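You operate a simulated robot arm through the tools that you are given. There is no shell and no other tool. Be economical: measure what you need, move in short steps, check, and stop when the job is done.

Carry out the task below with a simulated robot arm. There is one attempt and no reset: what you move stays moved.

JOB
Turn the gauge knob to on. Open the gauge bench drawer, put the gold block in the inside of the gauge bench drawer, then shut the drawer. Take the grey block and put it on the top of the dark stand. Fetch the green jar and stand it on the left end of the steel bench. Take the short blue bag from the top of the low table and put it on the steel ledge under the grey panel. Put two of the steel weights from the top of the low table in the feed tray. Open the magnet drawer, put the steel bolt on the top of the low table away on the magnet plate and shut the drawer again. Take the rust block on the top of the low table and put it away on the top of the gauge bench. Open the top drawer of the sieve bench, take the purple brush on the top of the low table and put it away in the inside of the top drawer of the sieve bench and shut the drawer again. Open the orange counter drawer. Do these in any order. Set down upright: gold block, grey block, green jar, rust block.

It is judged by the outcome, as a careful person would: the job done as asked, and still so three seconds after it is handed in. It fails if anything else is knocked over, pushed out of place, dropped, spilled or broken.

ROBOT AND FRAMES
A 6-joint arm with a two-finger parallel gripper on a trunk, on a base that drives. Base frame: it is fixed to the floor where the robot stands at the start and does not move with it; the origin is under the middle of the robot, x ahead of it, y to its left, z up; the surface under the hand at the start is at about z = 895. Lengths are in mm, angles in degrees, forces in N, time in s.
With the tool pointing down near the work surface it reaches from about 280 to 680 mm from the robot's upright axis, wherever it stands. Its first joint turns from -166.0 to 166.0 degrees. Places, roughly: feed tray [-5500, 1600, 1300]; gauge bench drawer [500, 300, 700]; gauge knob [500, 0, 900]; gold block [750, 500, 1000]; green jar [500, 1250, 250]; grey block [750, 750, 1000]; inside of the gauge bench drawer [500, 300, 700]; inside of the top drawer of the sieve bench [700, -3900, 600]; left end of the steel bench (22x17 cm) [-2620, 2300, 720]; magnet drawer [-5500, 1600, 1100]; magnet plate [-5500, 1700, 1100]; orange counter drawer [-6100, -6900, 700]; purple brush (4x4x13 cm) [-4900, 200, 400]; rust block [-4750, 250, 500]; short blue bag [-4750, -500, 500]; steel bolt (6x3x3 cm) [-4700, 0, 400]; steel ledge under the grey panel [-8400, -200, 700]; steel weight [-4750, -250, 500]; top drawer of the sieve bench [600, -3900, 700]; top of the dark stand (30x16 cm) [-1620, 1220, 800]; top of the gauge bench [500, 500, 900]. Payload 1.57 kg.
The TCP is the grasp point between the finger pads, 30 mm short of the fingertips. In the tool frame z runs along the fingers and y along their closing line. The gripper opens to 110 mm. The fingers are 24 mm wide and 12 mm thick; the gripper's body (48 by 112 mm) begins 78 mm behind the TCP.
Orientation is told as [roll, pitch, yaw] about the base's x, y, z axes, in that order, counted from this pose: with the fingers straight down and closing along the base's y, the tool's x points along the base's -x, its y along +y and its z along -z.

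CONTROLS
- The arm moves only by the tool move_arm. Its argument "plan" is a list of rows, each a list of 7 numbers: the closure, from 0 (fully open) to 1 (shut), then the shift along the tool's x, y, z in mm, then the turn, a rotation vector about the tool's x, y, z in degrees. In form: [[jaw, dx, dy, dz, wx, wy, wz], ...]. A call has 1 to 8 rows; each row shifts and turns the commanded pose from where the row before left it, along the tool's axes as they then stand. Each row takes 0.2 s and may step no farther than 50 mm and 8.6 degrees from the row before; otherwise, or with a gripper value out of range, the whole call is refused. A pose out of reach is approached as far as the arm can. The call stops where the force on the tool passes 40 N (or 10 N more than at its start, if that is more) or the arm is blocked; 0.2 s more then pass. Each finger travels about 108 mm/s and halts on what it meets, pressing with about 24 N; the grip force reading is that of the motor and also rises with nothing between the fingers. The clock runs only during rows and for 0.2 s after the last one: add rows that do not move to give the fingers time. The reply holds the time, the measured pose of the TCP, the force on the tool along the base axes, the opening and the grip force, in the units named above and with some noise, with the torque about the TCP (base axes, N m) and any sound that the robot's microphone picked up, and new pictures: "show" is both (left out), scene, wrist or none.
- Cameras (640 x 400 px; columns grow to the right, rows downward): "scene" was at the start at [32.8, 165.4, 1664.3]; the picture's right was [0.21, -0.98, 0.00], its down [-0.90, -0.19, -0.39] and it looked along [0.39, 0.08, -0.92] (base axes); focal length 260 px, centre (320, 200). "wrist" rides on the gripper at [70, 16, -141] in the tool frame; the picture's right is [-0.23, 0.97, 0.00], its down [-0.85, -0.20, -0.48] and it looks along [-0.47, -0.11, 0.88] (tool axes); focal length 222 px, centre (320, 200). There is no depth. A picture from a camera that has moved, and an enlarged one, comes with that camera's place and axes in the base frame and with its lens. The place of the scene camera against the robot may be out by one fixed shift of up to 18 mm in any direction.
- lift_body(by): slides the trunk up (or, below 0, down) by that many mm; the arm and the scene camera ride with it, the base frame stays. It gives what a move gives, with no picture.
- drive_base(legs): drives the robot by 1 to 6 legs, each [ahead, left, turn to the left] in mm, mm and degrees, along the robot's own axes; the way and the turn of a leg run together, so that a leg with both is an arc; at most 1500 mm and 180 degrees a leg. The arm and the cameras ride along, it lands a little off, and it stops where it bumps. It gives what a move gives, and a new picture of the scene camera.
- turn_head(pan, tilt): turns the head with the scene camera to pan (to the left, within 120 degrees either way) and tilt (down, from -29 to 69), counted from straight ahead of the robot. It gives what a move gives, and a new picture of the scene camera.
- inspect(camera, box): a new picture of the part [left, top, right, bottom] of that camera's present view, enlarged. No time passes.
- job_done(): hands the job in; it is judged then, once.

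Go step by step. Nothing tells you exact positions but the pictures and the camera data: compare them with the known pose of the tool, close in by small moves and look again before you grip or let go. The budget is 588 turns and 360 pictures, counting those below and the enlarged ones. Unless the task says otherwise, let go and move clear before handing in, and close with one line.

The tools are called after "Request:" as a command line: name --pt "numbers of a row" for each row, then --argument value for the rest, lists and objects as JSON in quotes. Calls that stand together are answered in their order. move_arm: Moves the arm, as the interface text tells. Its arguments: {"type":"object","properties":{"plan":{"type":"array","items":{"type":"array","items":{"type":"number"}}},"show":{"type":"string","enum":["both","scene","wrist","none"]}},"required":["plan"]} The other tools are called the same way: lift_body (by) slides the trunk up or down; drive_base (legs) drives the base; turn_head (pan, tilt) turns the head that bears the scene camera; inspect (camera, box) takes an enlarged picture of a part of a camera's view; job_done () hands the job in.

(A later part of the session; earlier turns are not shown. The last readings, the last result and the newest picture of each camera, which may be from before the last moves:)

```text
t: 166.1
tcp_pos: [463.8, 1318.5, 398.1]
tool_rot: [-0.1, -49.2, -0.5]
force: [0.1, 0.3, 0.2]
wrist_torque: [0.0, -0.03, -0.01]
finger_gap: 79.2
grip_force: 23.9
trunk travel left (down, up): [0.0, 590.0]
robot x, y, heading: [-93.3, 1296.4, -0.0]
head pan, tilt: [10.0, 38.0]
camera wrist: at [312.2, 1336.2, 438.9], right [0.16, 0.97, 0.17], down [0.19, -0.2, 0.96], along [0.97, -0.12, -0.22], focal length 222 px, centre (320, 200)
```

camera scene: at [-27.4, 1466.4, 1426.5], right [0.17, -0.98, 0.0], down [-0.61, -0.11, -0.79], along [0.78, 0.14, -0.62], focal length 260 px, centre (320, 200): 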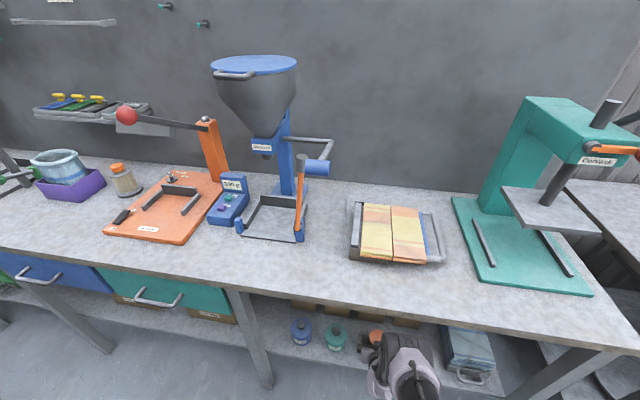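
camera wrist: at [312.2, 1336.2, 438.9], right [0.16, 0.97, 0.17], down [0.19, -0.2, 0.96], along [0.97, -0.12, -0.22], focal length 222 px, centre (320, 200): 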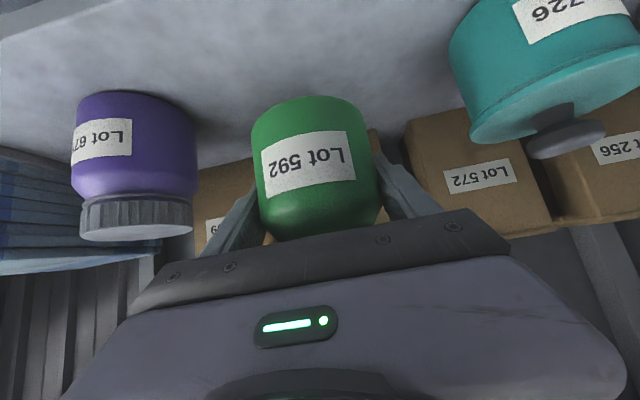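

Request:
drive_base --legs '[[-500, 0, 0]]'

Request:
lift_body --by 500

Request:
drive_base --legs '[[0, 0, 140]]'

Request:
turn_head --pan 0 --tilt 25

```text
t: 169.0
tcp_pos: [-23.8, 1318.5, 402.4]
tool_rot: [-0.1, -49.5, -0.4]
force: [-0.3, 0.3, 0.1]
wrist_torque: [0.01, -0.02, 0.01]
finger_gap: 79.2
grip_force: 23.8
trunk travel left (down, up): [0.0, 590.0]
robot x, y, heading: [-586.4, 1295.7, 0.2]
head pan, tilt: [10.0, 38.0]
camera scene: at [-523.4, 1465.4, 1426.5], right [0.18, -0.98, 0.0], down [-0.61, -0.11, -0.79], along [0.78, 0.14, -0.62], focal length 260 px, centre (320, 200)
```

scene: 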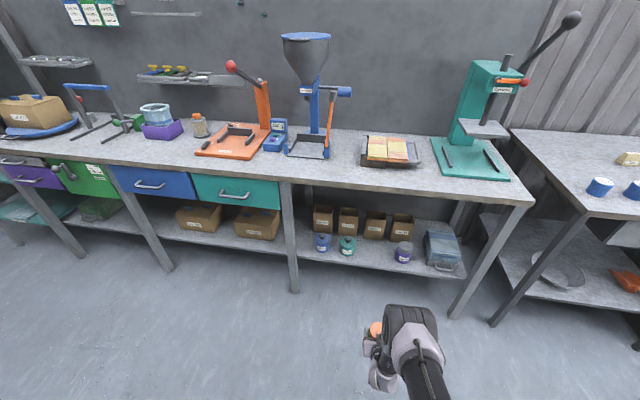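

```text
refused: 500 is not a number from -400 to 400
```

```text
t: 175.2
tcp_pos: [-1022.7, 1644.9, 402.5]
tool_rot: [-0.1, -49.6, 139.2]
force: [0.7, 0.3, -1.2]
wrist_torque: [0.02, -0.03, 0.01]
finger_gap: 79.0
grip_force: 23.7
trunk travel left (down, up): [0.0, 590.0]
robot x, y, heading: [-584.1, 1296.8, 139.5]
head pan, tilt: [10.0, 38.0]
camera scene: at [-738.1, 1234.2, 1426.5], right [0.51, 0.86, 0.0], down [0.53, -0.31, -0.79], along [-0.68, 0.4, -0.62], focal length 260 px, centre (320, 200)
```

scene: 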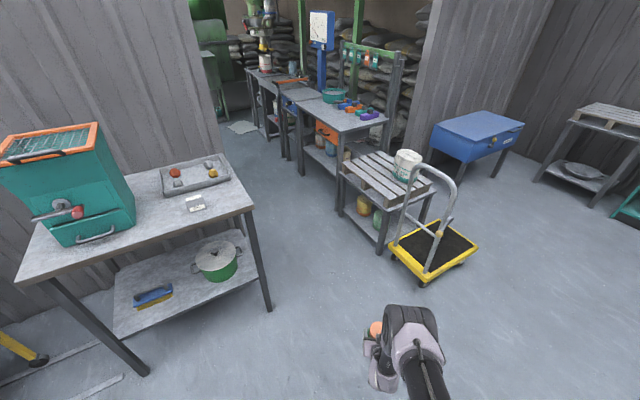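

```text
t: 175.9
tcp_pos: [-1021.3, 1643.1, 402.6]
tool_rot: [0.0, -49.6, 139.1]
force: [-0.8, -0.2, -0.9]
wrist_torque: [0.02, 0.0, -0.01]
finger_gap: 79.2
grip_force: 24.3
trunk travel left (down, up): [0.0, 590.0]
robot x, y, heading: [-583.7, 1300.0, 139.5]
head pan, tilt: [0.0, 25.0]
camera scene: at [-733.8, 1250.2, 1446.7], right [0.65, 0.76, 0.0], down [0.32, -0.27, -0.91], along [-0.69, 0.59, -0.42], focal length 260 px, centre (320, 200)
```

scene: 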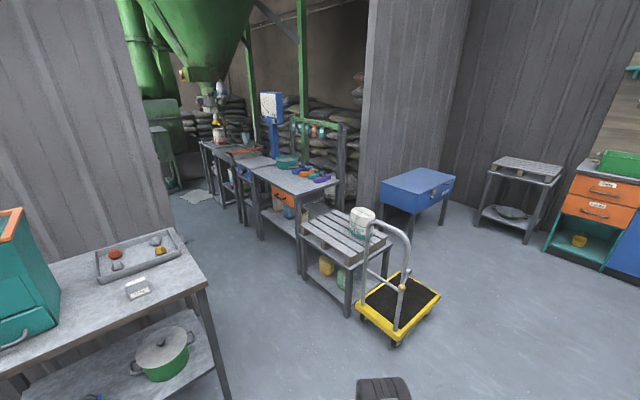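

Request:
inspect --camera "scene" --box '[180, 80, 400, 280]'

Request:
lift_body --by 400

```text
2.00 times, centred on (290, 180) of scene
camera zoom: at [-733.8, 1250.2, 1446.7], right [0.65, 0.76, 0.0], down [0.32, -0.27, -0.91], along [-0.69, 0.59, -0.42], focal length 520 px, centre (380, 240)
```

zoom: 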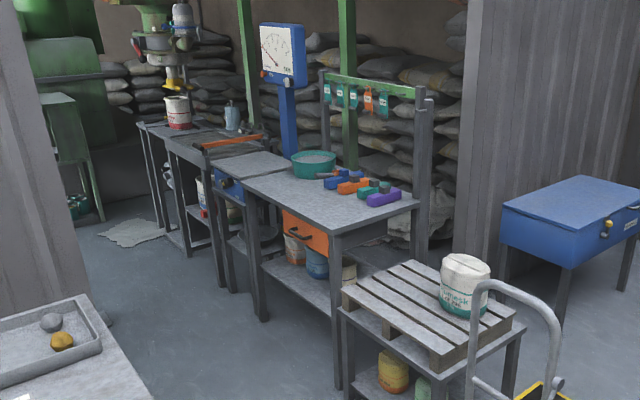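

```text
t: 179.7
tcp_pos: [-1022.1, 1644.6, 802.9]
tool_rot: [-0.2, -49.6, 139.1]
force: [-0.4, -0.1, -1.5]
wrist_torque: [0.01, -0.04, -0.01]
finger_gap: 79.3
grip_force: 24.0
trunk travel left (down, up): [-400.0, 190.0]
robot x, y, heading: [-582.4, 1297.3, 139.5]
head pan, tilt: [0.0, 25.0]
```

Request:
lift_body --by 150

Request:
drive_base --legs '[[0, 0, 40.5], [0, -430, 0], [900, 0, 0]]'

```text
t: 181.5
tcp_pos: [-1022.5, 1643.7, 951.4]
tool_rot: [-0.1, -49.6, 139.2]
force: [-0.6, 0.3, 0.2]
wrist_torque: [-0.01, 0.0, 0.0]
finger_gap: 79.1
grip_force: 23.7
trunk travel left (down, up): [-550.0, 40.0]
robot x, y, heading: [-583.0, 1297.8, 139.6]
head pan, tilt: [0.0, 25.0]
```

```text
t: 190.3
tcp_pos: [-2027.7, 1704.9, 951.4]
tool_rot: [-0.2, -49.7, 179.9]
force: [0.3, -0.3, -0.7]
wrist_torque: [0.05, 0.02, -0.02]
finger_gap: 79.2
grip_force: 24.0
trunk travel left (down, up): [-550.0, 40.0]
robot x, y, heading: [-1471.4, 1727.2, -179.4]
head pan, tilt: [0.0, 25.0]
camera scene: at [-1544.9, 1599.5, 1996.8], right [-0.01, 1.0, 0.0], down [0.42, 0.0, -0.91], along [-0.91, -0.01, -0.42], focal length 260 px, centre (320, 200)
```

scene: 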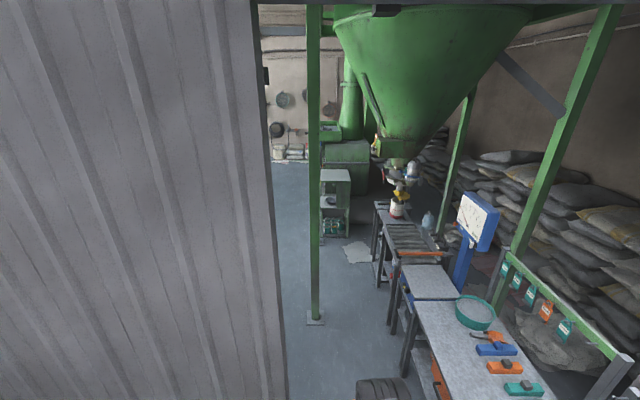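

Request:
drive_base --legs '[[960, 0, -0.5], [0, 0, -90]]'

Request:
turn_head --pan 15 --tilt 60

```text
t: 199.1
tcp_pos: [-2460.1, 2282.9, 953.0]
tool_rot: [-0.1, -49.7, 90.2]
force: [-0.2, 0.9, -1.3]
wrist_torque: [-0.02, 0.03, 0.01]
finger_gap: 79.2
grip_force: 24.2
trunk travel left (down, up): [-550.0, 40.0]
robot x, y, heading: [-2431.2, 1723.9, 90.8]
head pan, tilt: [0.0, 25.0]
camera scene: at [-2578.8, 1807.4, 1996.8], right [1.0, 0.01, 0.0], down [0.01, -0.42, -0.91], along [-0.01, 0.91, -0.42], focal length 260 px, centre (320, 200)
```

scene: 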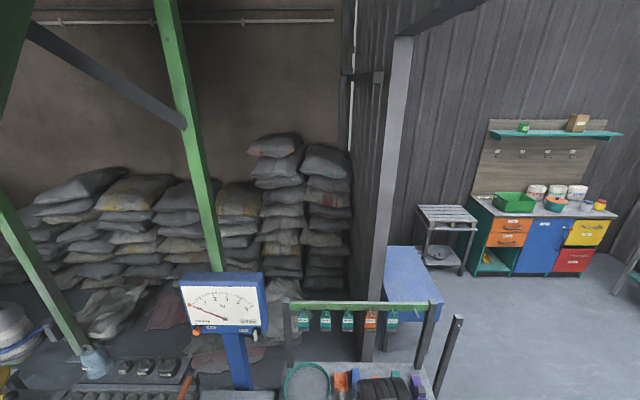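

```text
t: 200.1
tcp_pos: [-2459.6, 2282.6, 952.2]
tool_rot: [-0.1, -49.6, 90.3]
force: [-0.4, 0.1, -0.8]
wrist_torque: [0.02, 0.04, -0.03]
finger_gap: 79.1
grip_force: 24.1
trunk travel left (down, up): [-550.0, 40.0]
robot x, y, heading: [-2434.6, 1723.1, 90.8]
head pan, tilt: [15.0, 60.0]
camera scene: at [-2595.7, 1779.4, 1946.8], right [0.96, 0.27, 0.0], down [0.23, -0.83, -0.5], along [-0.14, 0.48, -0.87], focal length 260 px, centre (320, 200)
```

scene: 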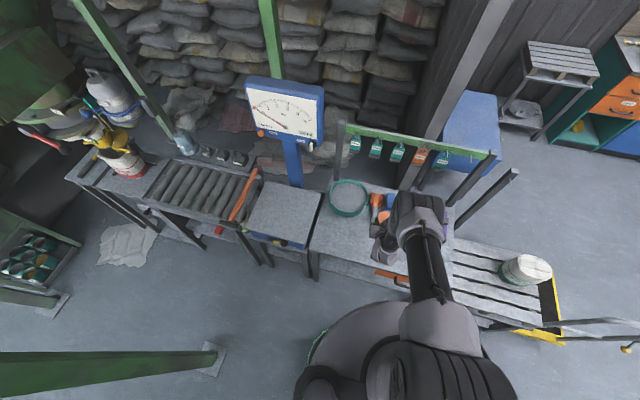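

Request:
drive_base --legs '[[15, 160, -0.6]]'

Request:
move_arm --pt "1 0 0 0 0 0 0" --show "wrist"

```text
t: 201.5
tcp_pos: [-2614.8, 2295.9, 951.2]
tool_rot: [-0.1, -49.6, 89.8]
force: [-0.5, -0.8, -1.2]
wrist_torque: [0.0, -0.04, -0.01]
finger_gap: 79.6
grip_force: 23.9
trunk travel left (down, up): [-550.0, 40.0]
robot x, y, heading: [-2592.5, 1736.2, 90.2]
head pan, tilt: [15.0, 60.0]
camera scene: at [-2756.0, 1794.4, 1946.6], right [0.96, 0.26, 0.0], down [0.23, -0.84, -0.5], along [-0.13, 0.48, -0.87], focal length 260 px, centre (320, 200)
```

scene: 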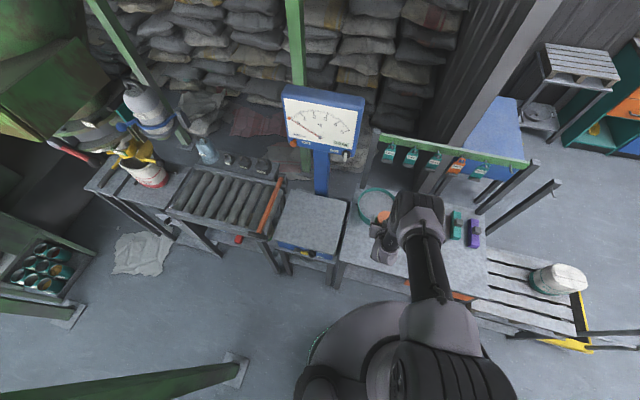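

```text
t: 201.9
tcp_pos: [-2614.1, 2295.7, 951.9]
tool_rot: [0.0, -49.6, 89.7]
force: [0.4, -0.5, -0.6]
wrist_torque: [0.03, -0.03, 0.02]
finger_gap: 79.3
grip_force: 24.2
trunk travel left (down, up): [-550.0, 40.0]
robot x, y, heading: [-2597.1, 1734.8, 90.3]
head pan, tilt: [15.0, 60.0]
camera wrist: at [-2630.4, 2144.0, 991.5], right [-0.97, 0.15, 0.17], down [0.2, 0.19, 0.96], along [0.12, 0.97, -0.21], focal length 222 px, centre (320, 200)
```

wrist: 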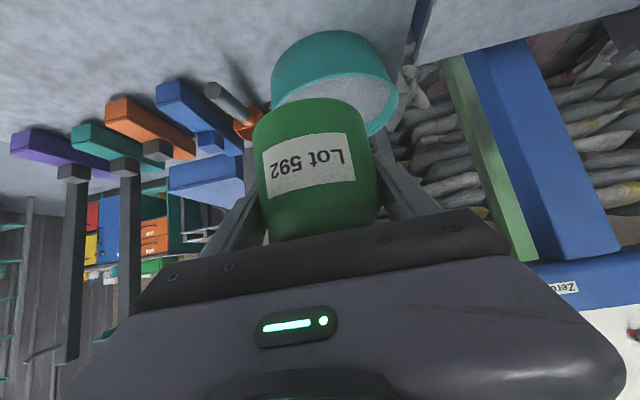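

Request:
lift_body --by -155

Request:
move_arm --pt "1 3.8 0 3.2 0 0 0" --pt "1 3.8 0 3.2 0 0 0" --pt "1 3.0 0 2.6 0 0 0" --show "wrist"

```text
t: 203.7
tcp_pos: [-2614.5, 2295.9, 797.4]
tool_rot: [-0.1, -49.6, 89.7]
force: [-0.2, 0.9, -1.0]
wrist_torque: [-0.04, -0.03, 0.0]
finger_gap: 79.1
grip_force: 23.5
trunk travel left (down, up): [-395.0, 195.0]
robot x, y, heading: [-2596.0, 1738.0, 90.1]
head pan, tilt: [15.0, 60.0]
```

```text
t: 204.5
tcp_pos: [-2614.9, 2296.0, 782.7]
tool_rot: [-0.1, -49.7, 89.7]
force: [-0.5, -0.1, -0.6]
wrist_torque: [0.0, 0.01, 0.0]
finger_gap: 79.1
grip_force: 23.9
trunk travel left (down, up): [-395.0, 195.0]
robot x, y, heading: [-2590.1, 1741.9, 90.3]
head pan, tilt: [15.0, 60.0]
camera wrist: at [-2631.0, 2144.2, 822.7], right [-0.97, 0.15, 0.17], down [0.2, 0.19, 0.96], along [0.11, 0.97, -0.21], focal length 222 px, centre (320, 200)
```

wrist: 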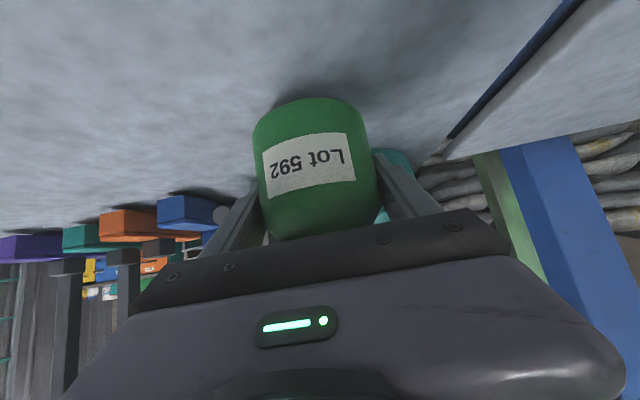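

Request:
move_arm --pt "1 2.7 0 2.3 0 0 0" --pt "1 2.3 0 1.9 0 0 0" --pt "1 2.3 0 1.9 0 0 0" --show "none"

```text
t: 205.3
tcp_pos: [-2615.0, 2296.0, 773.9]
tool_rot: [-0.1, -49.7, 89.7]
force: [-0.1, 1.1, -1.1]
wrist_torque: [-0.03, 0.02, 0.02]
finger_gap: 79.3
grip_force: 24.1
trunk travel left (down, up): [-395.0, 195.0]
robot x, y, heading: [-2592.3, 1739.9, 90.0]
head pan, tilt: [15.0, 60.0]
```

Request:
move_arm --pt "1 2.3 0 1.9 0 0 0" --pt "1 2.3 0 1.9 0 0 0" --pt "1 2.3 0 1.9 0 0 0" --show "none"

```text
t: 206.1
tcp_pos: [-2614.5, 2296.9, 765.8]
tool_rot: [0.0, -49.8, 89.7]
force: [0.3, -2.2, 9.6]
wrist_torque: [-0.29, -0.04, -0.04]
finger_gap: 79.1
grip_force: 23.9
trunk travel left (down, up): [-395.0, 195.0]
robot x, y, heading: [-2594.6, 1739.0, 90.1]
head pan, tilt: [15.0, 60.0]
```

Request:
move_arm --pt "0.2 0 0 0 0 0 0" --pt "0 0 0 0 0 0 0" --pt "0 0 0 -30 0 0 0" --pt "0 0 0 -45 0 0 0" --pt "0 0 0 -45 0 0 0" --pt "0 0 0 -45 0 0 0" --show "wrist"

```text
t: 207.5
tcp_pos: [-2616.1, 2169.1, 873.5]
tool_rot: [0.0, -49.8, 89.8]
force: [-0.2, 0.6, -0.2]
wrist_torque: [-0.01, -0.03, 0.0]
finger_gap: 109.9
grip_force: 0.2
trunk travel left (down, up): [-395.0, 195.0]
robot x, y, heading: [-2594.8, 1737.8, 90.5]
head pan, tilt: [15.0, 60.0]
camera wrist: at [-2632.3, 2016.7, 911.8], right [-0.97, 0.15, 0.17], down [0.2, 0.19, 0.96], along [0.12, 0.97, -0.21], focal length 222 px, centre (320, 200)
```

wrist: 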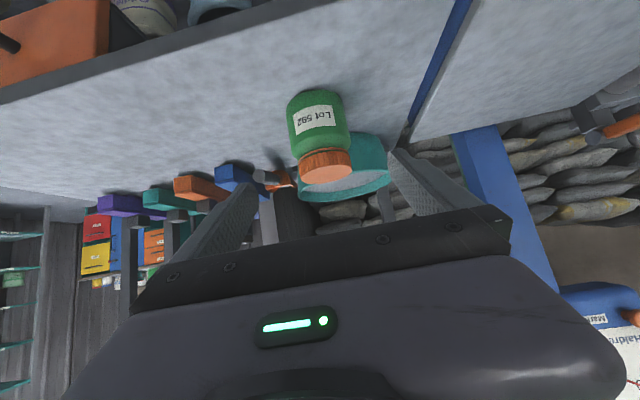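

Request:
turn_head --pan 110 --tilt 15

```text
t: 209.2
tcp_pos: [-2614.3, 2170.1, 871.5]
tool_rot: [-0.1, -49.6, 89.8]
force: [-0.6, 0.6, -0.3]
wrist_torque: [0.01, -0.01, 0.0]
finger_gap: 110.0
grip_force: 0.0
trunk travel left (down, up): [-395.0, 195.0]
robot x, y, heading: [-2591.6, 1737.1, 89.9]
head pan, tilt: [110.0, 15.0]
camera scene: at [-2824.9, 1697.6, 1858.0], right [-0.35, 0.94, 0.0], down [0.24, 0.09, -0.97], along [-0.91, -0.33, -0.26], focal length 260 px, centre (320, 200)
```

scene: 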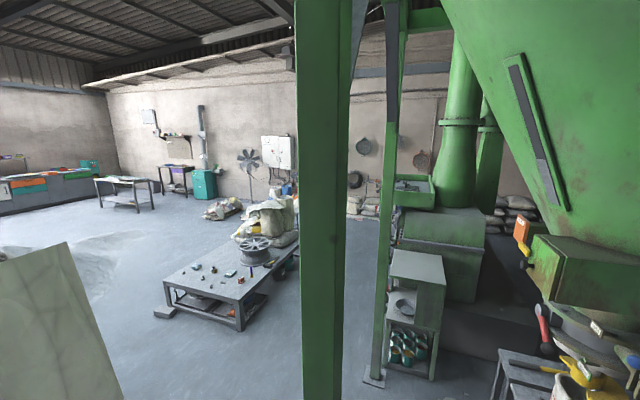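

Request:
move_arm --pt "0.3 0 0 0 0 8.3 0" --pt "0.3 0 0 0 0 8.3 0" --pt "0.3 0 0 0 0 8.3 0" --pt "0.3 0 0 0 0 8.3 0" --pt "0.3 0 0 0 0 8.3 0" --pt "0.3 0 0 0 0 8.3 0" --show "none"

Request:
turn_head --pan 0 --tilt 35

Request:
drive_base --legs '[[0, 0, 90], [0, -130, 0], [1150, 0, 0]]'

```text
t: 210.6
tcp_pos: [-2616.2, 2171.0, 872.3]
tool_rot: [0.0, 0.3, 89.9]
force: [-0.6, -0.2, -0.7]
wrist_torque: [-0.03, 0.05, -0.03]
finger_gap: 76.9
grip_force: 0.1
trunk travel left (down, up): [-395.0, 195.0]
robot x, y, heading: [-2593.6, 1734.3, 90.3]
head pan, tilt: [110.0, 15.0]
```

```text
t: 212.5
tcp_pos: [-2615.3, 2170.2, 873.0]
tool_rot: [0.0, 0.2, 89.6]
force: [0.4, -0.8, 0.9]
wrist_torque: [-0.02, 0.06, 0.01]
finger_gap: 77.2
grip_force: 0.0
trunk travel left (down, up): [-395.0, 195.0]
robot x, y, heading: [-2592.5, 1735.7, 90.0]
head pan, tilt: [0.0, 35.0]
camera scene: at [-2737.6, 1818.0, 1826.0], right [1.0, 0.0, 0.0], down [0.0, -0.57, -0.82], along [0.0, 0.82, -0.57], focal length 260 px, centre (320, 200)
```

scene: 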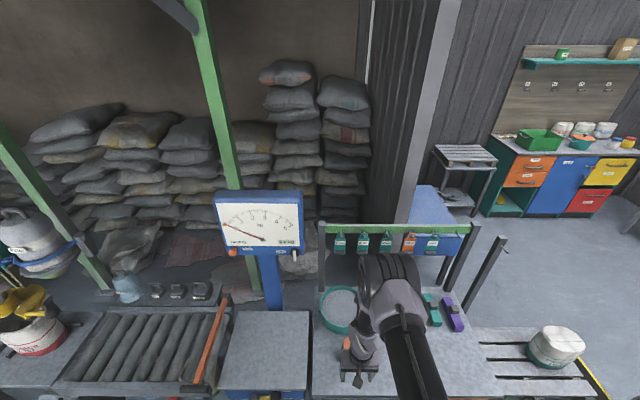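

```text
t: 223.0
tcp_pos: [-4167.4, 1832.4, 871.0]
tool_rot: [0.0, 0.2, 179.9]
force: [-0.1, 0.8, 0.2]
wrist_torque: [-0.02, -0.02, -0.01]
finger_gap: 76.9
grip_force: 0.0
trunk travel left (down, up): [-395.0, 195.0]
robot x, y, heading: [-3732.1, 1860.1, -179.3]
head pan, tilt: [0.0, 35.0]
camera scene: at [-3806.6, 1729.0, 1826.0], right [-0.01, 1.0, 0.0], down [0.57, 0.0, -0.82], along [-0.82, -0.01, -0.57], focal length 260 px, centre (320, 200)
```

scene: 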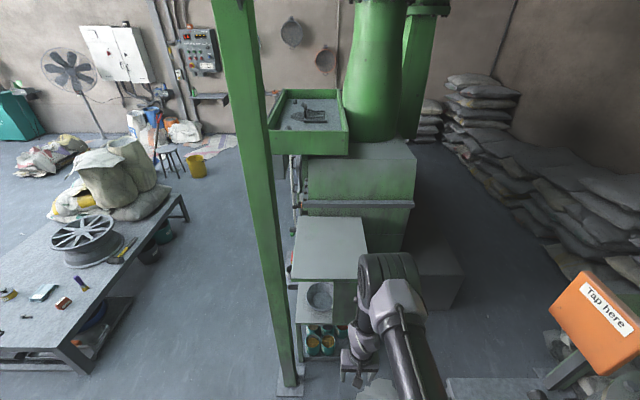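

Request:
drive_base --legs '[[0, 1500, -0.7], [0, 330, 0]]'

Request:
turn_head --pan 0 --tilt 45

```text
t: 232.2
tcp_pos: [-4174.2, 22.5, 871.7]
tool_rot: [-0.1, 0.2, 178.8]
force: [0.5, -0.8, 0.1]
wrist_torque: [0.01, 0.01, -0.01]
finger_gap: 77.0
grip_force: 0.0
trunk travel left (down, up): [-395.0, 195.0]
robot x, y, heading: [-3743.8, 39.5, 179.3]
head pan, tilt: [0.0, 35.0]
camera scene: at [-3815.7, -87.5, 1825.9], right [0.01, 1.0, 0.0], down [0.57, -0.01, -0.82], along [-0.82, 0.01, -0.57], focal length 260 px, centre (320, 200)
```

scene: 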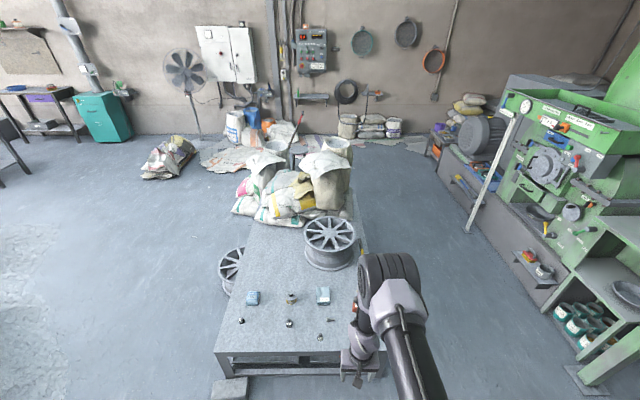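

```text
t: 232.9
tcp_pos: [-4174.8, 22.8, 872.2]
tool_rot: [0.0, 0.2, 178.8]
force: [0.0, 0.0, -0.2]
wrist_torque: [0.05, 0.0, 0.02]
finger_gap: 77.0
grip_force: 0.0
trunk travel left (down, up): [-395.0, 195.0]
robot x, y, heading: [-3742.6, 37.8, 179.7]
head pan, tilt: [0.0, 45.0]
camera scene: at [-3808.9, -86.4, 1811.3], right [0.01, 1.0, 0.0], down [0.71, -0.01, -0.71], along [-0.71, 0.01, -0.71], focal length 260 px, centre (320, 200)
```

scene: 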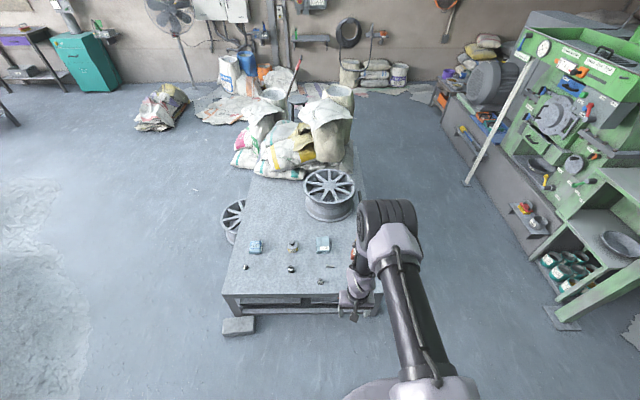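

Request:
inspect --camera "scene" --box '[220, 220, 390, 330]'

Request:
inspect --camera "scene" --box '[420, 0, 640, 330]'

```text
3.64 times, centred on (305, 275) of scene
camera zoom: at [-3808.9, -86.4, 1811.3], right [0.01, 1.0, 0.0], down [0.71, -0.01, -0.71], along [-0.71, 0.01, -0.71], focal length 946 px, centre (374, -73)
```

zoom: 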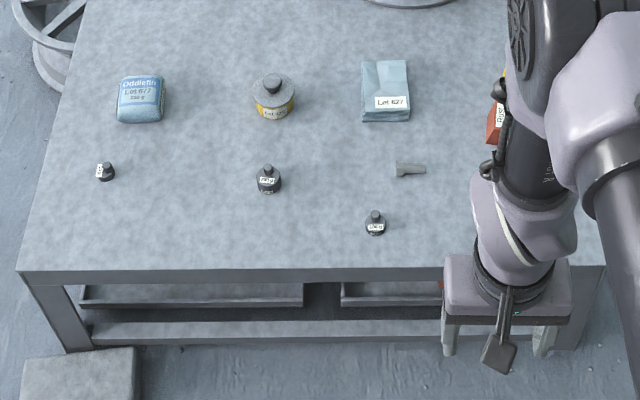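

```text
1.21 times, centred on (530, 165) of scene
camera zoom: at [-3808.9, -86.4, 1811.3], right [0.01, 1.0, 0.0], down [0.71, -0.01, -0.71], along [-0.71, 0.01, -0.71], focal length 315 px, centre (66, 242)
```

zoom: 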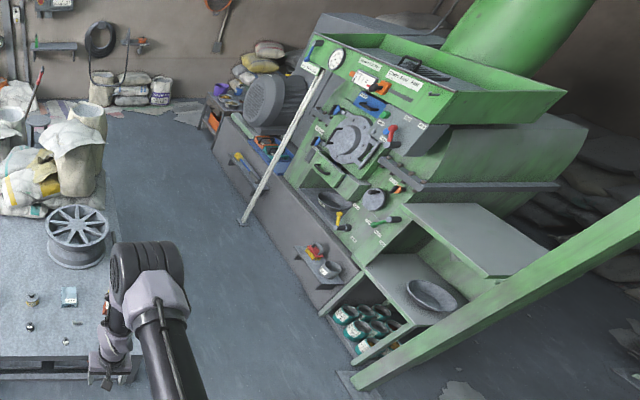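

Request:
drive_base --legs '[[400, 150, 0]]'

Request:
move_arm --pt "0.3 0 0 40 0 0 0" --pt "0.3 0 0 40 0 0 0" --show "wrist"

```text
t: 235.5
tcp_pos: [-4579.0, -123.9, 872.1]
tool_rot: [-0.1, 0.1, 178.9]
force: [0.3, 0.1, -0.1]
wrist_torque: [0.01, -0.01, -0.02]
finger_gap: 76.9
grip_force: 0.0
trunk travel left (down, up): [-395.0, 195.0]
robot x, y, heading: [-4148.5, -105.9, 179.4]
head pan, tilt: [0.0, 45.0]
camera scene: at [-4214.3, -233.0, 1811.2], right [0.01, 1.0, 0.0], down [0.71, -0.01, -0.71], along [-0.71, 0.01, -0.71], focal length 260 px, centre (320, 200)
```

scene: 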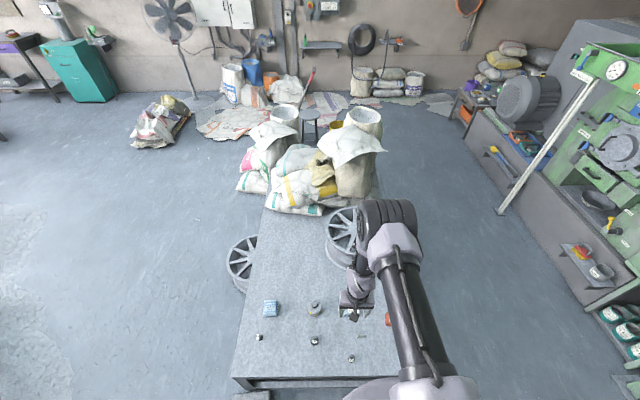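

```text
t: 236.1
tcp_pos: [-4580.5, -124.0, 790.8]
tool_rot: [-0.1, 0.2, 178.8]
force: [0.6, 0.0, -0.4]
wrist_torque: [-0.02, 0.0, -0.04]
finger_gap: 77.1
grip_force: 0.1
trunk travel left (down, up): [-395.0, 195.0]
robot x, y, heading: [-4144.9, -106.6, 179.6]
head pan, tilt: [0.0, 45.0]
camera wrist: at [-4509.9, -140.4, 934.2], right [-0.25, -0.97, 0.0], down [-0.85, 0.22, 0.48], along [-0.46, 0.12, -0.88], focal length 222 px, centre (320, 200)
```

wrist: 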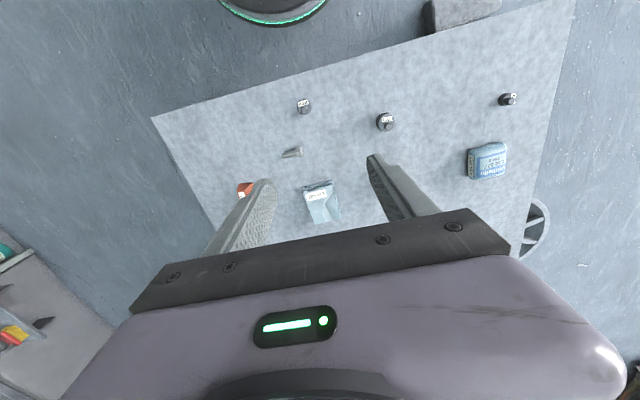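

Request:
inspect --camera "wrist" --box '[220, 80, 420, 240]'

Request:
inspect --camera "wrist" --box '[360, 80, 560, 200]'

Request:
inspect --camera "scene" --box '[230, 290, 400, 390]'

```text
2.50 times, centred on (320, 160) of wrist
camera zoom: at [-4509.9, -140.4, 934.2], right [-0.25, -0.97, 0.0], down [-0.85, 0.22, 0.48], along [-0.46, 0.12, -0.88], focal length 555 px, centre (320, 300)
```

zoom: 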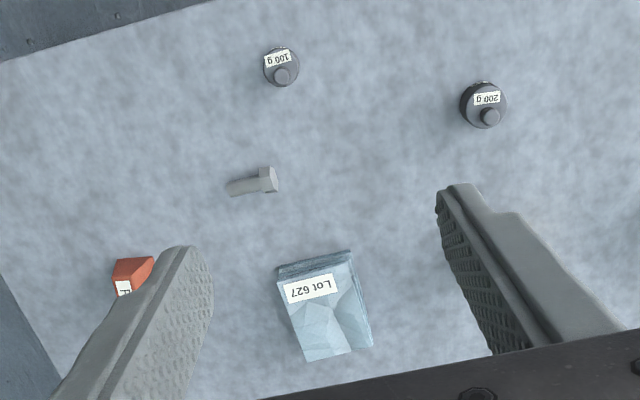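

```text
3.20 times, centred on (460, 140) of wrist
camera zoom: at [-4509.9, -140.4, 934.2], right [-0.25, -0.97, 0.0], down [-0.85, 0.22, 0.48], along [-0.46, 0.12, -0.88], focal length 711 px, centre (-128, 392)
```

zoom: 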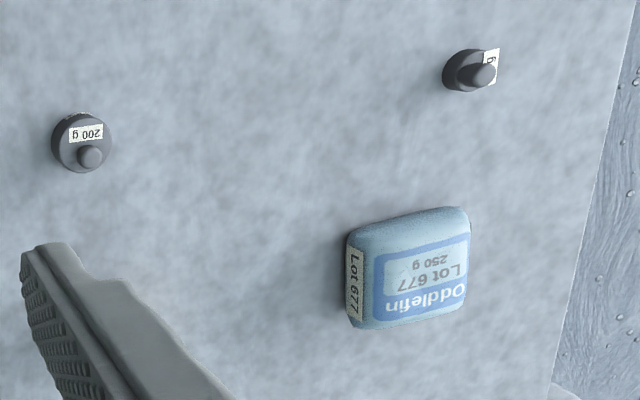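

```text
3.76 times, centred on (315, 340) of scene
camera zoom: at [-4213.5, -232.7, 1811.2], right [0.01, 1.0, 0.0], down [0.71, -0.01, -0.71], along [-0.71, 0.01, -0.71], focal length 979 px, centre (339, -327)
```

zoom: 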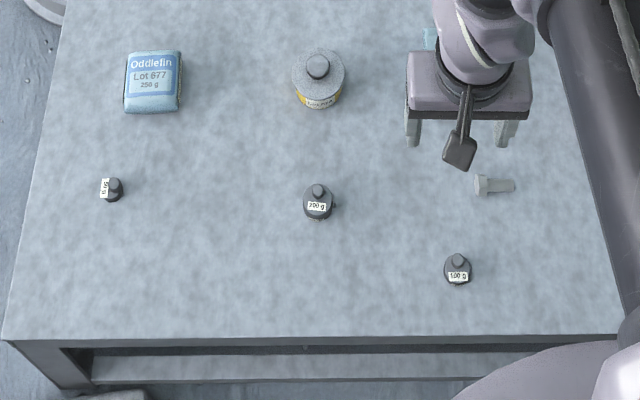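

Request:
lift_body --by -250

Request:
move_arm --pt "0.4 -15 45 -20 0 0 0" --pt "0.4 -15 45 -20 0 0 0" --pt "0.4 -15 44 0 0 0 0" --show "wrist"

```text
t: 238.7
tcp_pos: [-4580.3, -122.7, 542.1]
tool_rot: [0.0, 0.3, 178.9]
force: [-0.7, 0.0, -0.6]
wrist_torque: [0.02, 0.01, 0.02]
finger_gap: 77.0
grip_force: 0.2
trunk travel left (down, up): [-145.0, 445.0]
robot x, y, heading: [-4148.2, -110.2, 179.5]
head pan, tilt: [0.0, 45.0]
```

```text
refused: row 1 steps farther than a row can; nothing moved
```

Request:
move_arm --pt "0.4 -12 34 -10 0 0 0" --pt "0.4 -12 34 -10 0 0 0" --pt "0.4 -12 34 0 0 0 0" --pt "0.4 -9 33 0 0 0 0" --show "wrist"

```text
t: 239.7
tcp_pos: [-4627.9, -256.6, 561.4]
tool_rot: [-0.1, 0.2, 178.9]
force: [-1.0, 0.0, -1.2]
wrist_torque: [-0.01, 0.0, 0.02]
finger_gap: 66.2
grip_force: 0.1
trunk travel left (down, up): [-145.0, 445.0]
robot x, y, heading: [-4147.0, -104.5, 179.4]
head pan, tilt: [0.0, 45.0]
camera wrist: at [-4557.8, -275.1, 704.8], right [-0.25, -0.97, 0.0], down [-0.85, 0.21, 0.48], along [-0.46, 0.12, -0.88], focal length 222 px, centre (320, 200)
```

wrist: 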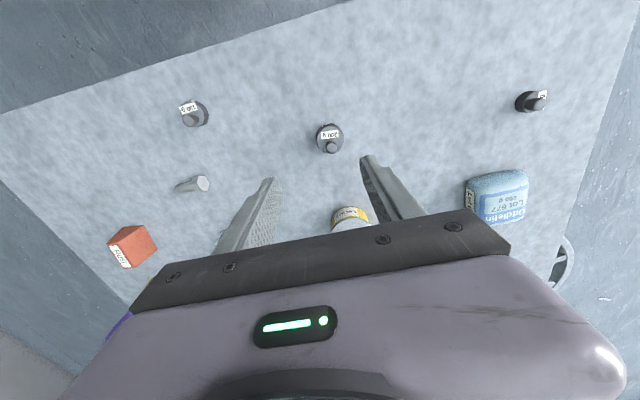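

Request:
move_arm --pt "0.4 -5 13.4 30 0 0 0" --pt "0.4 0 0 40 0 0 0" --pt "0.4 0 0 20 0 0 0" --show "wrist"

```text
t: 240.5
tcp_pos: [-4631.6, -269.1, 471.9]
tool_rot: [0.0, 0.0, 178.9]
force: [0.7, 0.4, -0.2]
wrist_torque: [-0.01, 0.03, -0.01]
finger_gap: 66.0
grip_force: 0.1
trunk travel left (down, up): [-145.0, 445.0]
robot x, y, heading: [-4145.2, -108.9, 179.4]
head pan, tilt: [0.0, 45.0]
camera wrist: at [-4562.4, -287.7, 615.1], right [-0.24, -0.97, 0.0], down [-0.85, 0.21, 0.48], along [-0.46, 0.12, -0.88], focal length 222 px, centre (320, 200)
```

wrist: 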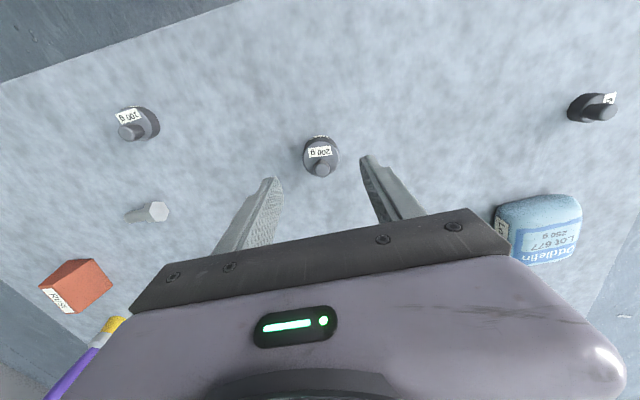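

Request:
move_arm --pt "0.45 0 0 40 0 0 0" --pt "0.45 0 0 25 0 0 0" --pt "0.45 0 0 5 0 0 0" --show "wrist"

```text
t: 241.3
tcp_pos: [-4605.0, -260.7, 446.2]
tool_rot: [0.0, 0.0, 178.9]
force: [0.3, 0.3, -0.5]
wrist_torque: [0.01, -0.01, 0.02]
finger_gap: 60.6
grip_force: 0.0
out of reach, approached as far as the arm can: row 1, 2, 3
trunk travel left (down, up): [-145.0, 445.0]
robot x, y, heading: [-4145.0, -108.7, 179.6]
head pan, tilt: [0.0, 45.0]
camera wrist: at [-4535.3, -278.1, 588.3], right [-0.25, -0.97, 0.0], down [-0.85, 0.22, 0.48], along [-0.46, 0.12, -0.88], focal length 222 px, centre (320, 200)
```

wrist: 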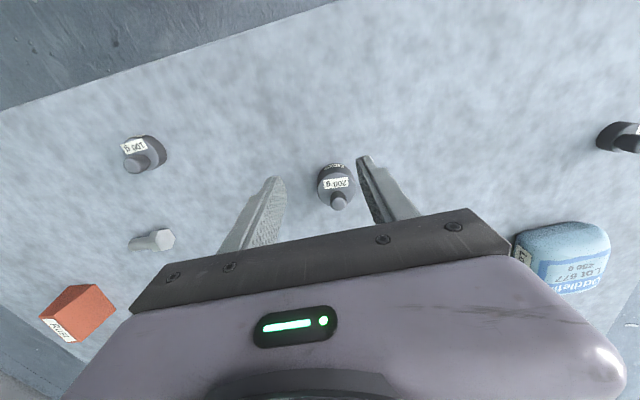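

Request:
move_arm --pt "0.45 0 0 -40 0 0 0" --pt "0.45 -27 9 -40 0 0 0" --pt "0.45 0 0 0 0 0 0" --show "none"

```text
t: 242.1
tcp_pos: [-4632.1, -268.4, 526.6]
tool_rot: [0.1, 0.2, 178.9]
force: [-0.1, 0.5, -0.3]
wrist_torque: [0.0, -0.01, 0.0]
finger_gap: 60.7
grip_force: 0.1
trunk travel left (down, up): [-145.0, 445.0]
robot x, y, heading: [-4147.5, -105.5, 179.6]
head pan, tilt: [0.0, 45.0]
```

Request:
lift_body --by -110

Request:
move_arm --pt "0.45 0 1 10 0 0 0" --pt "0.45 0 0 8 0 0 0" --show "wrist"

```text
t: 243.5
tcp_pos: [-4632.1, -270.0, 415.1]
tool_rot: [0.1, 0.2, 179.0]
force: [-0.4, -1.1, 0.1]
wrist_torque: [0.0, -0.04, 0.0]
finger_gap: 60.5
grip_force: 0.2
trunk travel left (down, up): [-35.0, 555.0]
robot x, y, heading: [-4146.8, -111.9, 179.6]
head pan, tilt: [0.0, 45.0]
```

```text
t: 244.1
tcp_pos: [-4631.8, -270.2, 397.7]
tool_rot: [0.0, 0.3, 179.0]
force: [-0.1, 0.4, 0.1]
wrist_torque: [-0.01, -0.05, 0.02]
finger_gap: 60.5
grip_force: 0.1
trunk travel left (down, up): [-35.0, 555.0]
robot x, y, heading: [-4150.3, -106.1, 179.5]
head pan, tilt: [0.0, 45.0]
camera wrist: at [-4562.7, -287.5, 540.9], right [-0.24, -0.97, 0.0], down [-0.85, 0.21, 0.48], along [-0.46, 0.12, -0.88], focal length 222 px, centre (320, 200)
```

wrist: 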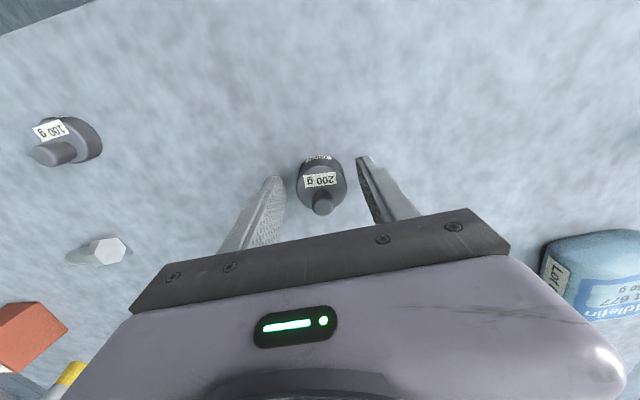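

Request:
move_arm --pt "0.7 0 0 0 0 0 0" --pt "1 0 0 0 0 0 0" --pt "1 0 0 0 0 0 0" --pt "1 0 0 0 0 0 0" --show "wrist"

```text
t: 245.1
tcp_pos: [-4633.1, -270.8, 398.5]
tool_rot: [0.1, 0.2, 178.9]
force: [0.4, 0.5, 0.9]
wrist_torque: [-0.01, -0.03, -0.01]
finger_gap: 38.8
grip_force: 24.1
trunk travel left (down, up): [-35.0, 555.0]
robot x, y, heading: [-4150.1, -104.6, 179.4]
head pan, tilt: [0.0, 45.0]
camera wrist: at [-4562.7, -287.5, 541.0], right [-0.25, -0.97, 0.0], down [-0.85, 0.21, 0.48], along [-0.46, 0.12, -0.88], focal length 222 px, centre (320, 200)
```

wrist: 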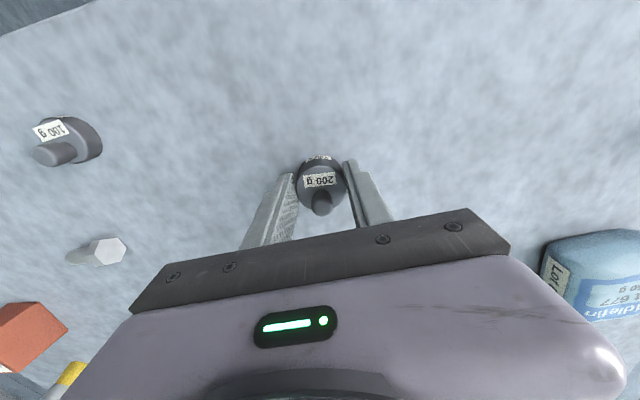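

Request:
move_arm --pt "1 0 0 -40 0 0 0" --pt "1 0 0 -40 0 0 0" --show "none"

Request:
lift_body --by 400

Request:
drive_base --legs '[[-450, 0, 0.5], [0, -1150, 0], [0, 0, -90]]'

Request:
lift_body --by 155

Request:
turn_head --pan 60 --tilt 20

```text
t: 245.7
tcp_pos: [-4632.7, -271.7, 478.5]
tool_rot: [0.0, 0.2, 179.0]
force: [-0.5, 0.2, -1.7]
wrist_torque: [0.01, -0.04, 0.02]
finger_gap: 39.0
grip_force: 24.1
trunk travel left (down, up): [-35.0, 555.0]
robot x, y, heading: [-4147.2, -107.5, 179.5]
head pan, tilt: [0.0, 45.0]
```

```text
t: 249.6
tcp_pos: [-4631.3, -271.0, 878.2]
tool_rot: [0.0, 0.2, 178.8]
force: [0.6, -0.4, -2.1]
wrist_torque: [-0.03, 0.01, -0.01]
finger_gap: 38.8
grip_force: 24.1
trunk travel left (down, up): [-435.0, 155.0]
robot x, y, heading: [-4147.4, -106.8, 179.6]
head pan, tilt: [0.0, 45.0]
```

```text
t: 261.5
tcp_pos: [-3859.4, 1522.9, 878.8]
tool_rot: [0.0, 0.2, 89.0]
force: [-0.2, -0.1, -1.6]
wrist_torque: [-0.03, 0.02, -0.02]
finger_gap: 38.7
grip_force: 24.6
trunk travel left (down, up): [-435.0, 155.0]
robot x, y, heading: [-3690.8, 1039.8, 89.9]
head pan, tilt: [0.0, 45.0]
camera scene: at [-3839.6, 1112.9, 1851.2], right [1.0, -0.01, 0.0], down [-0.01, -0.71, -0.71], along [0.01, 0.71, -0.71], focal length 260 px, centre (320, 200)
```

scene: 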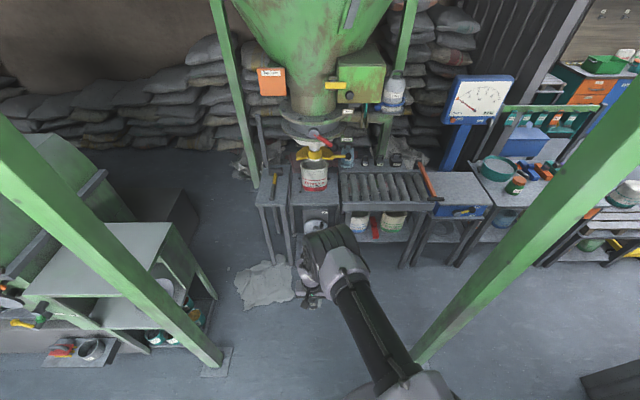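

```text
t: 263.3
tcp_pos: [-3860.1, 1522.7, 1032.7]
tool_rot: [0.0, 0.1, 88.9]
force: [-0.2, 0.1, -2.3]
wrist_torque: [-0.03, -0.03, -0.05]
finger_gap: 38.9
grip_force: 23.8
trunk travel left (down, up): [-590.0, 0.0]
robot x, y, heading: [-3694.6, 1037.3, 89.6]
head pan, tilt: [0.0, 45.0]
```

```text
t: 264.6
tcp_pos: [-3860.0, 1521.0, 1032.7]
tool_rot: [0.0, 0.2, 89.1]
force: [-0.4, 0.6, -1.0]
wrist_torque: [-0.01, -0.03, -0.02]
finger_gap: 38.8
grip_force: 24.1
trunk travel left (down, up): [-590.0, 0.0]
robot x, y, heading: [-3696.3, 1037.4, 89.7]
head pan, tilt: [60.0, 20.0]
camera scene: at [-3920.5, 1078.7, 2044.8], right [0.51, 0.86, 0.0], down [0.3, -0.17, -0.94], along [-0.81, 0.48, -0.34], focal length 260 px, centre (320, 200)
```

scene: 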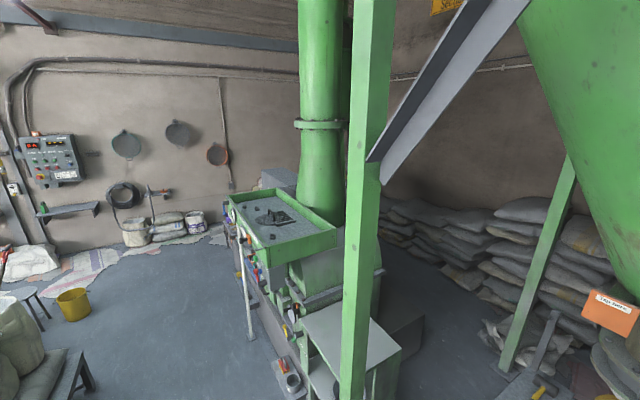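

Request:
inspect --camera "scene" --box '[210, 170, 400, 350]'

Request:
drive_base --legs '[[-190, 0, 0], [0, 1300, 0.3]]'

Request:
turn_head --pan 25 --tilt 40

```text
2.22 times, centred on (305, 260) of scene
camera zoom: at [-3920.5, 1078.7, 2044.8], right [0.51, 0.86, 0.0], down [0.3, -0.17, -0.94], along [-0.81, 0.48, -0.34], focal length 578 px, centre (353, 67)
```

zoom: 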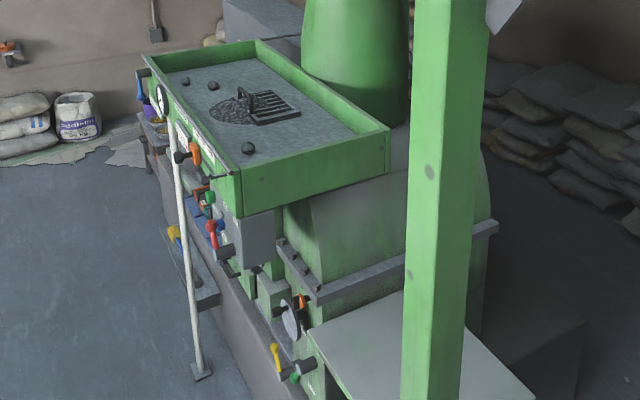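

```text
t: 271.6
tcp_pos: [-5085.2, 1339.3, 1033.7]
tool_rot: [-0.1, 0.5, 88.6]
force: [-0.3, 0.2, -2.1]
wrist_torque: [0.0, 0.03, -0.01]
finger_gap: 38.5
grip_force: 24.7
trunk travel left (down, up): [-590.0, 0.0]
robot x, y, heading: [-4925.3, 855.2, 89.6]
head pan, tilt: [60.0, 20.0]
stopped in leg 2: the force on the tool passed its limit at 77 N (the readings are from after the stop); the commanded pose is now the measured one
camera scene: at [-5148.5, 895.9, 2044.9], right [0.51, 0.86, 0.0], down [0.29, -0.17, -0.94], along [-0.81, 0.47, -0.34], focal length 260 px, centre (320, 200)
```

scene: 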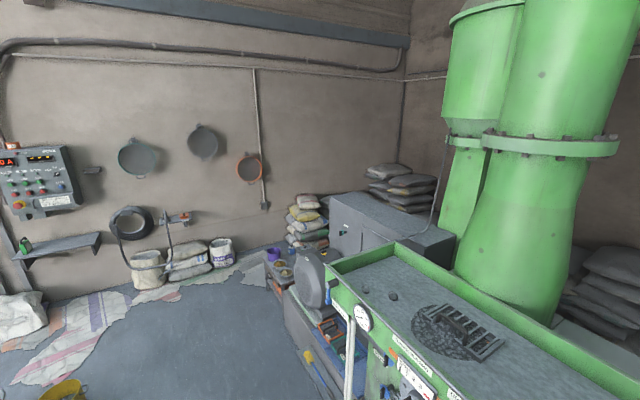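

```text
t: 272.6
tcp_pos: [-5085.3, 1340.4, 1032.7]
tool_rot: [-0.1, 0.4, 88.5]
force: [0.2, 0.0, -1.3]
wrist_torque: [-0.01, 0.02, -0.02]
finger_gap: 38.6
grip_force: 24.1
trunk travel left (down, up): [-590.0, 0.0]
robot x, y, heading: [-4926.8, 852.8, 89.8]
head pan, tilt: [25.0, 40.0]
camera scene: at [-5103.9, 926.2, 2013.5], right [0.91, 0.42, 0.0], down [0.27, -0.58, -0.77], along [-0.32, 0.7, -0.64], focal length 260 px, centre (320, 200)
```

scene: 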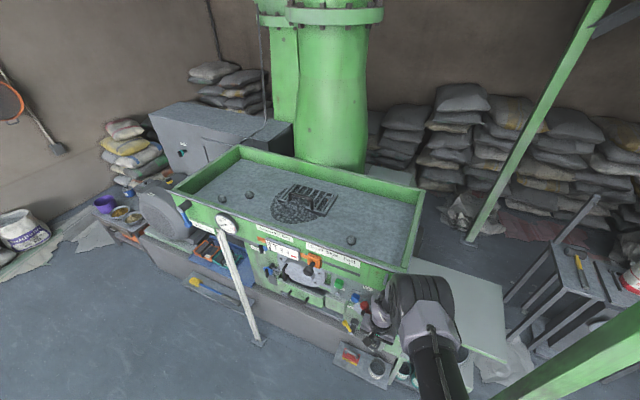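

Request:
drive_base --legs '[[0, -80, 0]]'

Request:
inspect --camera "scene" --box '[160, 200, 440, 390]'

Request:
move_arm --pt "1 0 0 -30 0 0 0" --show "wrist"

```text
t: 273.6
tcp_pos: [-5005.0, 1338.0, 1033.9]
tool_rot: [0.0, 0.4, 88.5]
force: [1.0, 0.8, -1.6]
wrist_torque: [-0.01, -0.01, -0.01]
finger_gap: 38.6
grip_force: 24.1
trunk travel left (down, up): [-590.0, 0.0]
robot x, y, heading: [-4846.8, 853.1, 89.4]
head pan, tilt: [25.0, 40.0]
camera scene: at [-5024.0, 925.7, 2013.6], right [0.91, 0.42, 0.0], down [0.27, -0.58, -0.77], along [-0.32, 0.7, -0.64], focal length 260 px, centre (320, 200)
```

scene: 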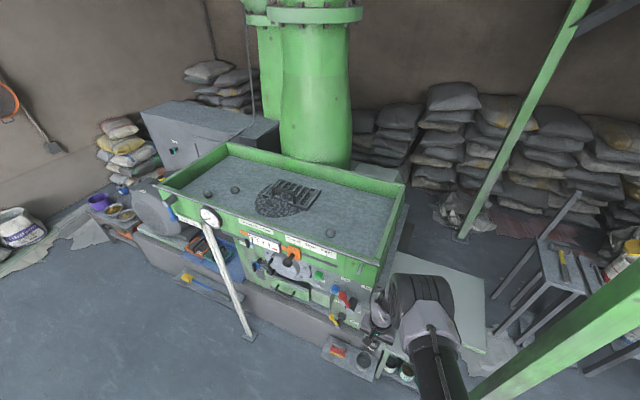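

```text
2.11 times, centred on (300, 295) of scene
camera zoom: at [-5024.0, 925.7, 2013.6], right [0.91, 0.42, 0.0], down [0.27, -0.58, -0.77], along [-0.32, 0.7, -0.64], focal length 547 px, centre (362, 0)
```

zoom: 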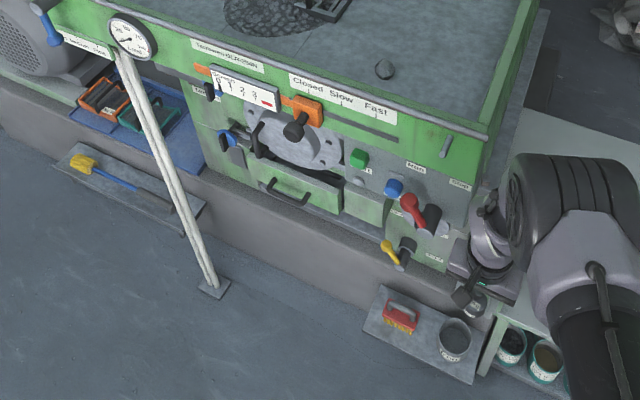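

```text
t: 274.0
tcp_pos: [-5007.3, 1337.8, 1063.9]
tool_rot: [-0.2, 0.4, 88.6]
force: [0.0, 0.4, -2.0]
wrist_torque: [0.0, 0.01, -0.02]
finger_gap: 38.6
grip_force: 23.9
trunk travel left (down, up): [-590.0, 0.0]
robot x, y, heading: [-4842.8, 853.0, 89.5]
head pan, tilt: [25.0, 40.0]
camera wrist: at [-5025.4, 1270.4, 1206.2], right [-0.97, 0.25, -0.01], down [0.22, 0.85, 0.47], along [0.12, 0.46, -0.88], focal length 222 px, centre (320, 200)
```

wrist: 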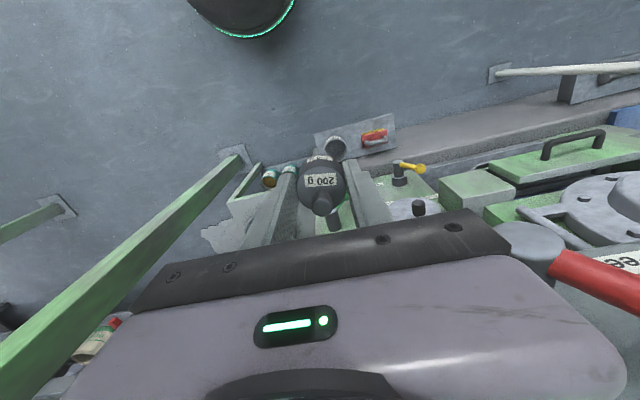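

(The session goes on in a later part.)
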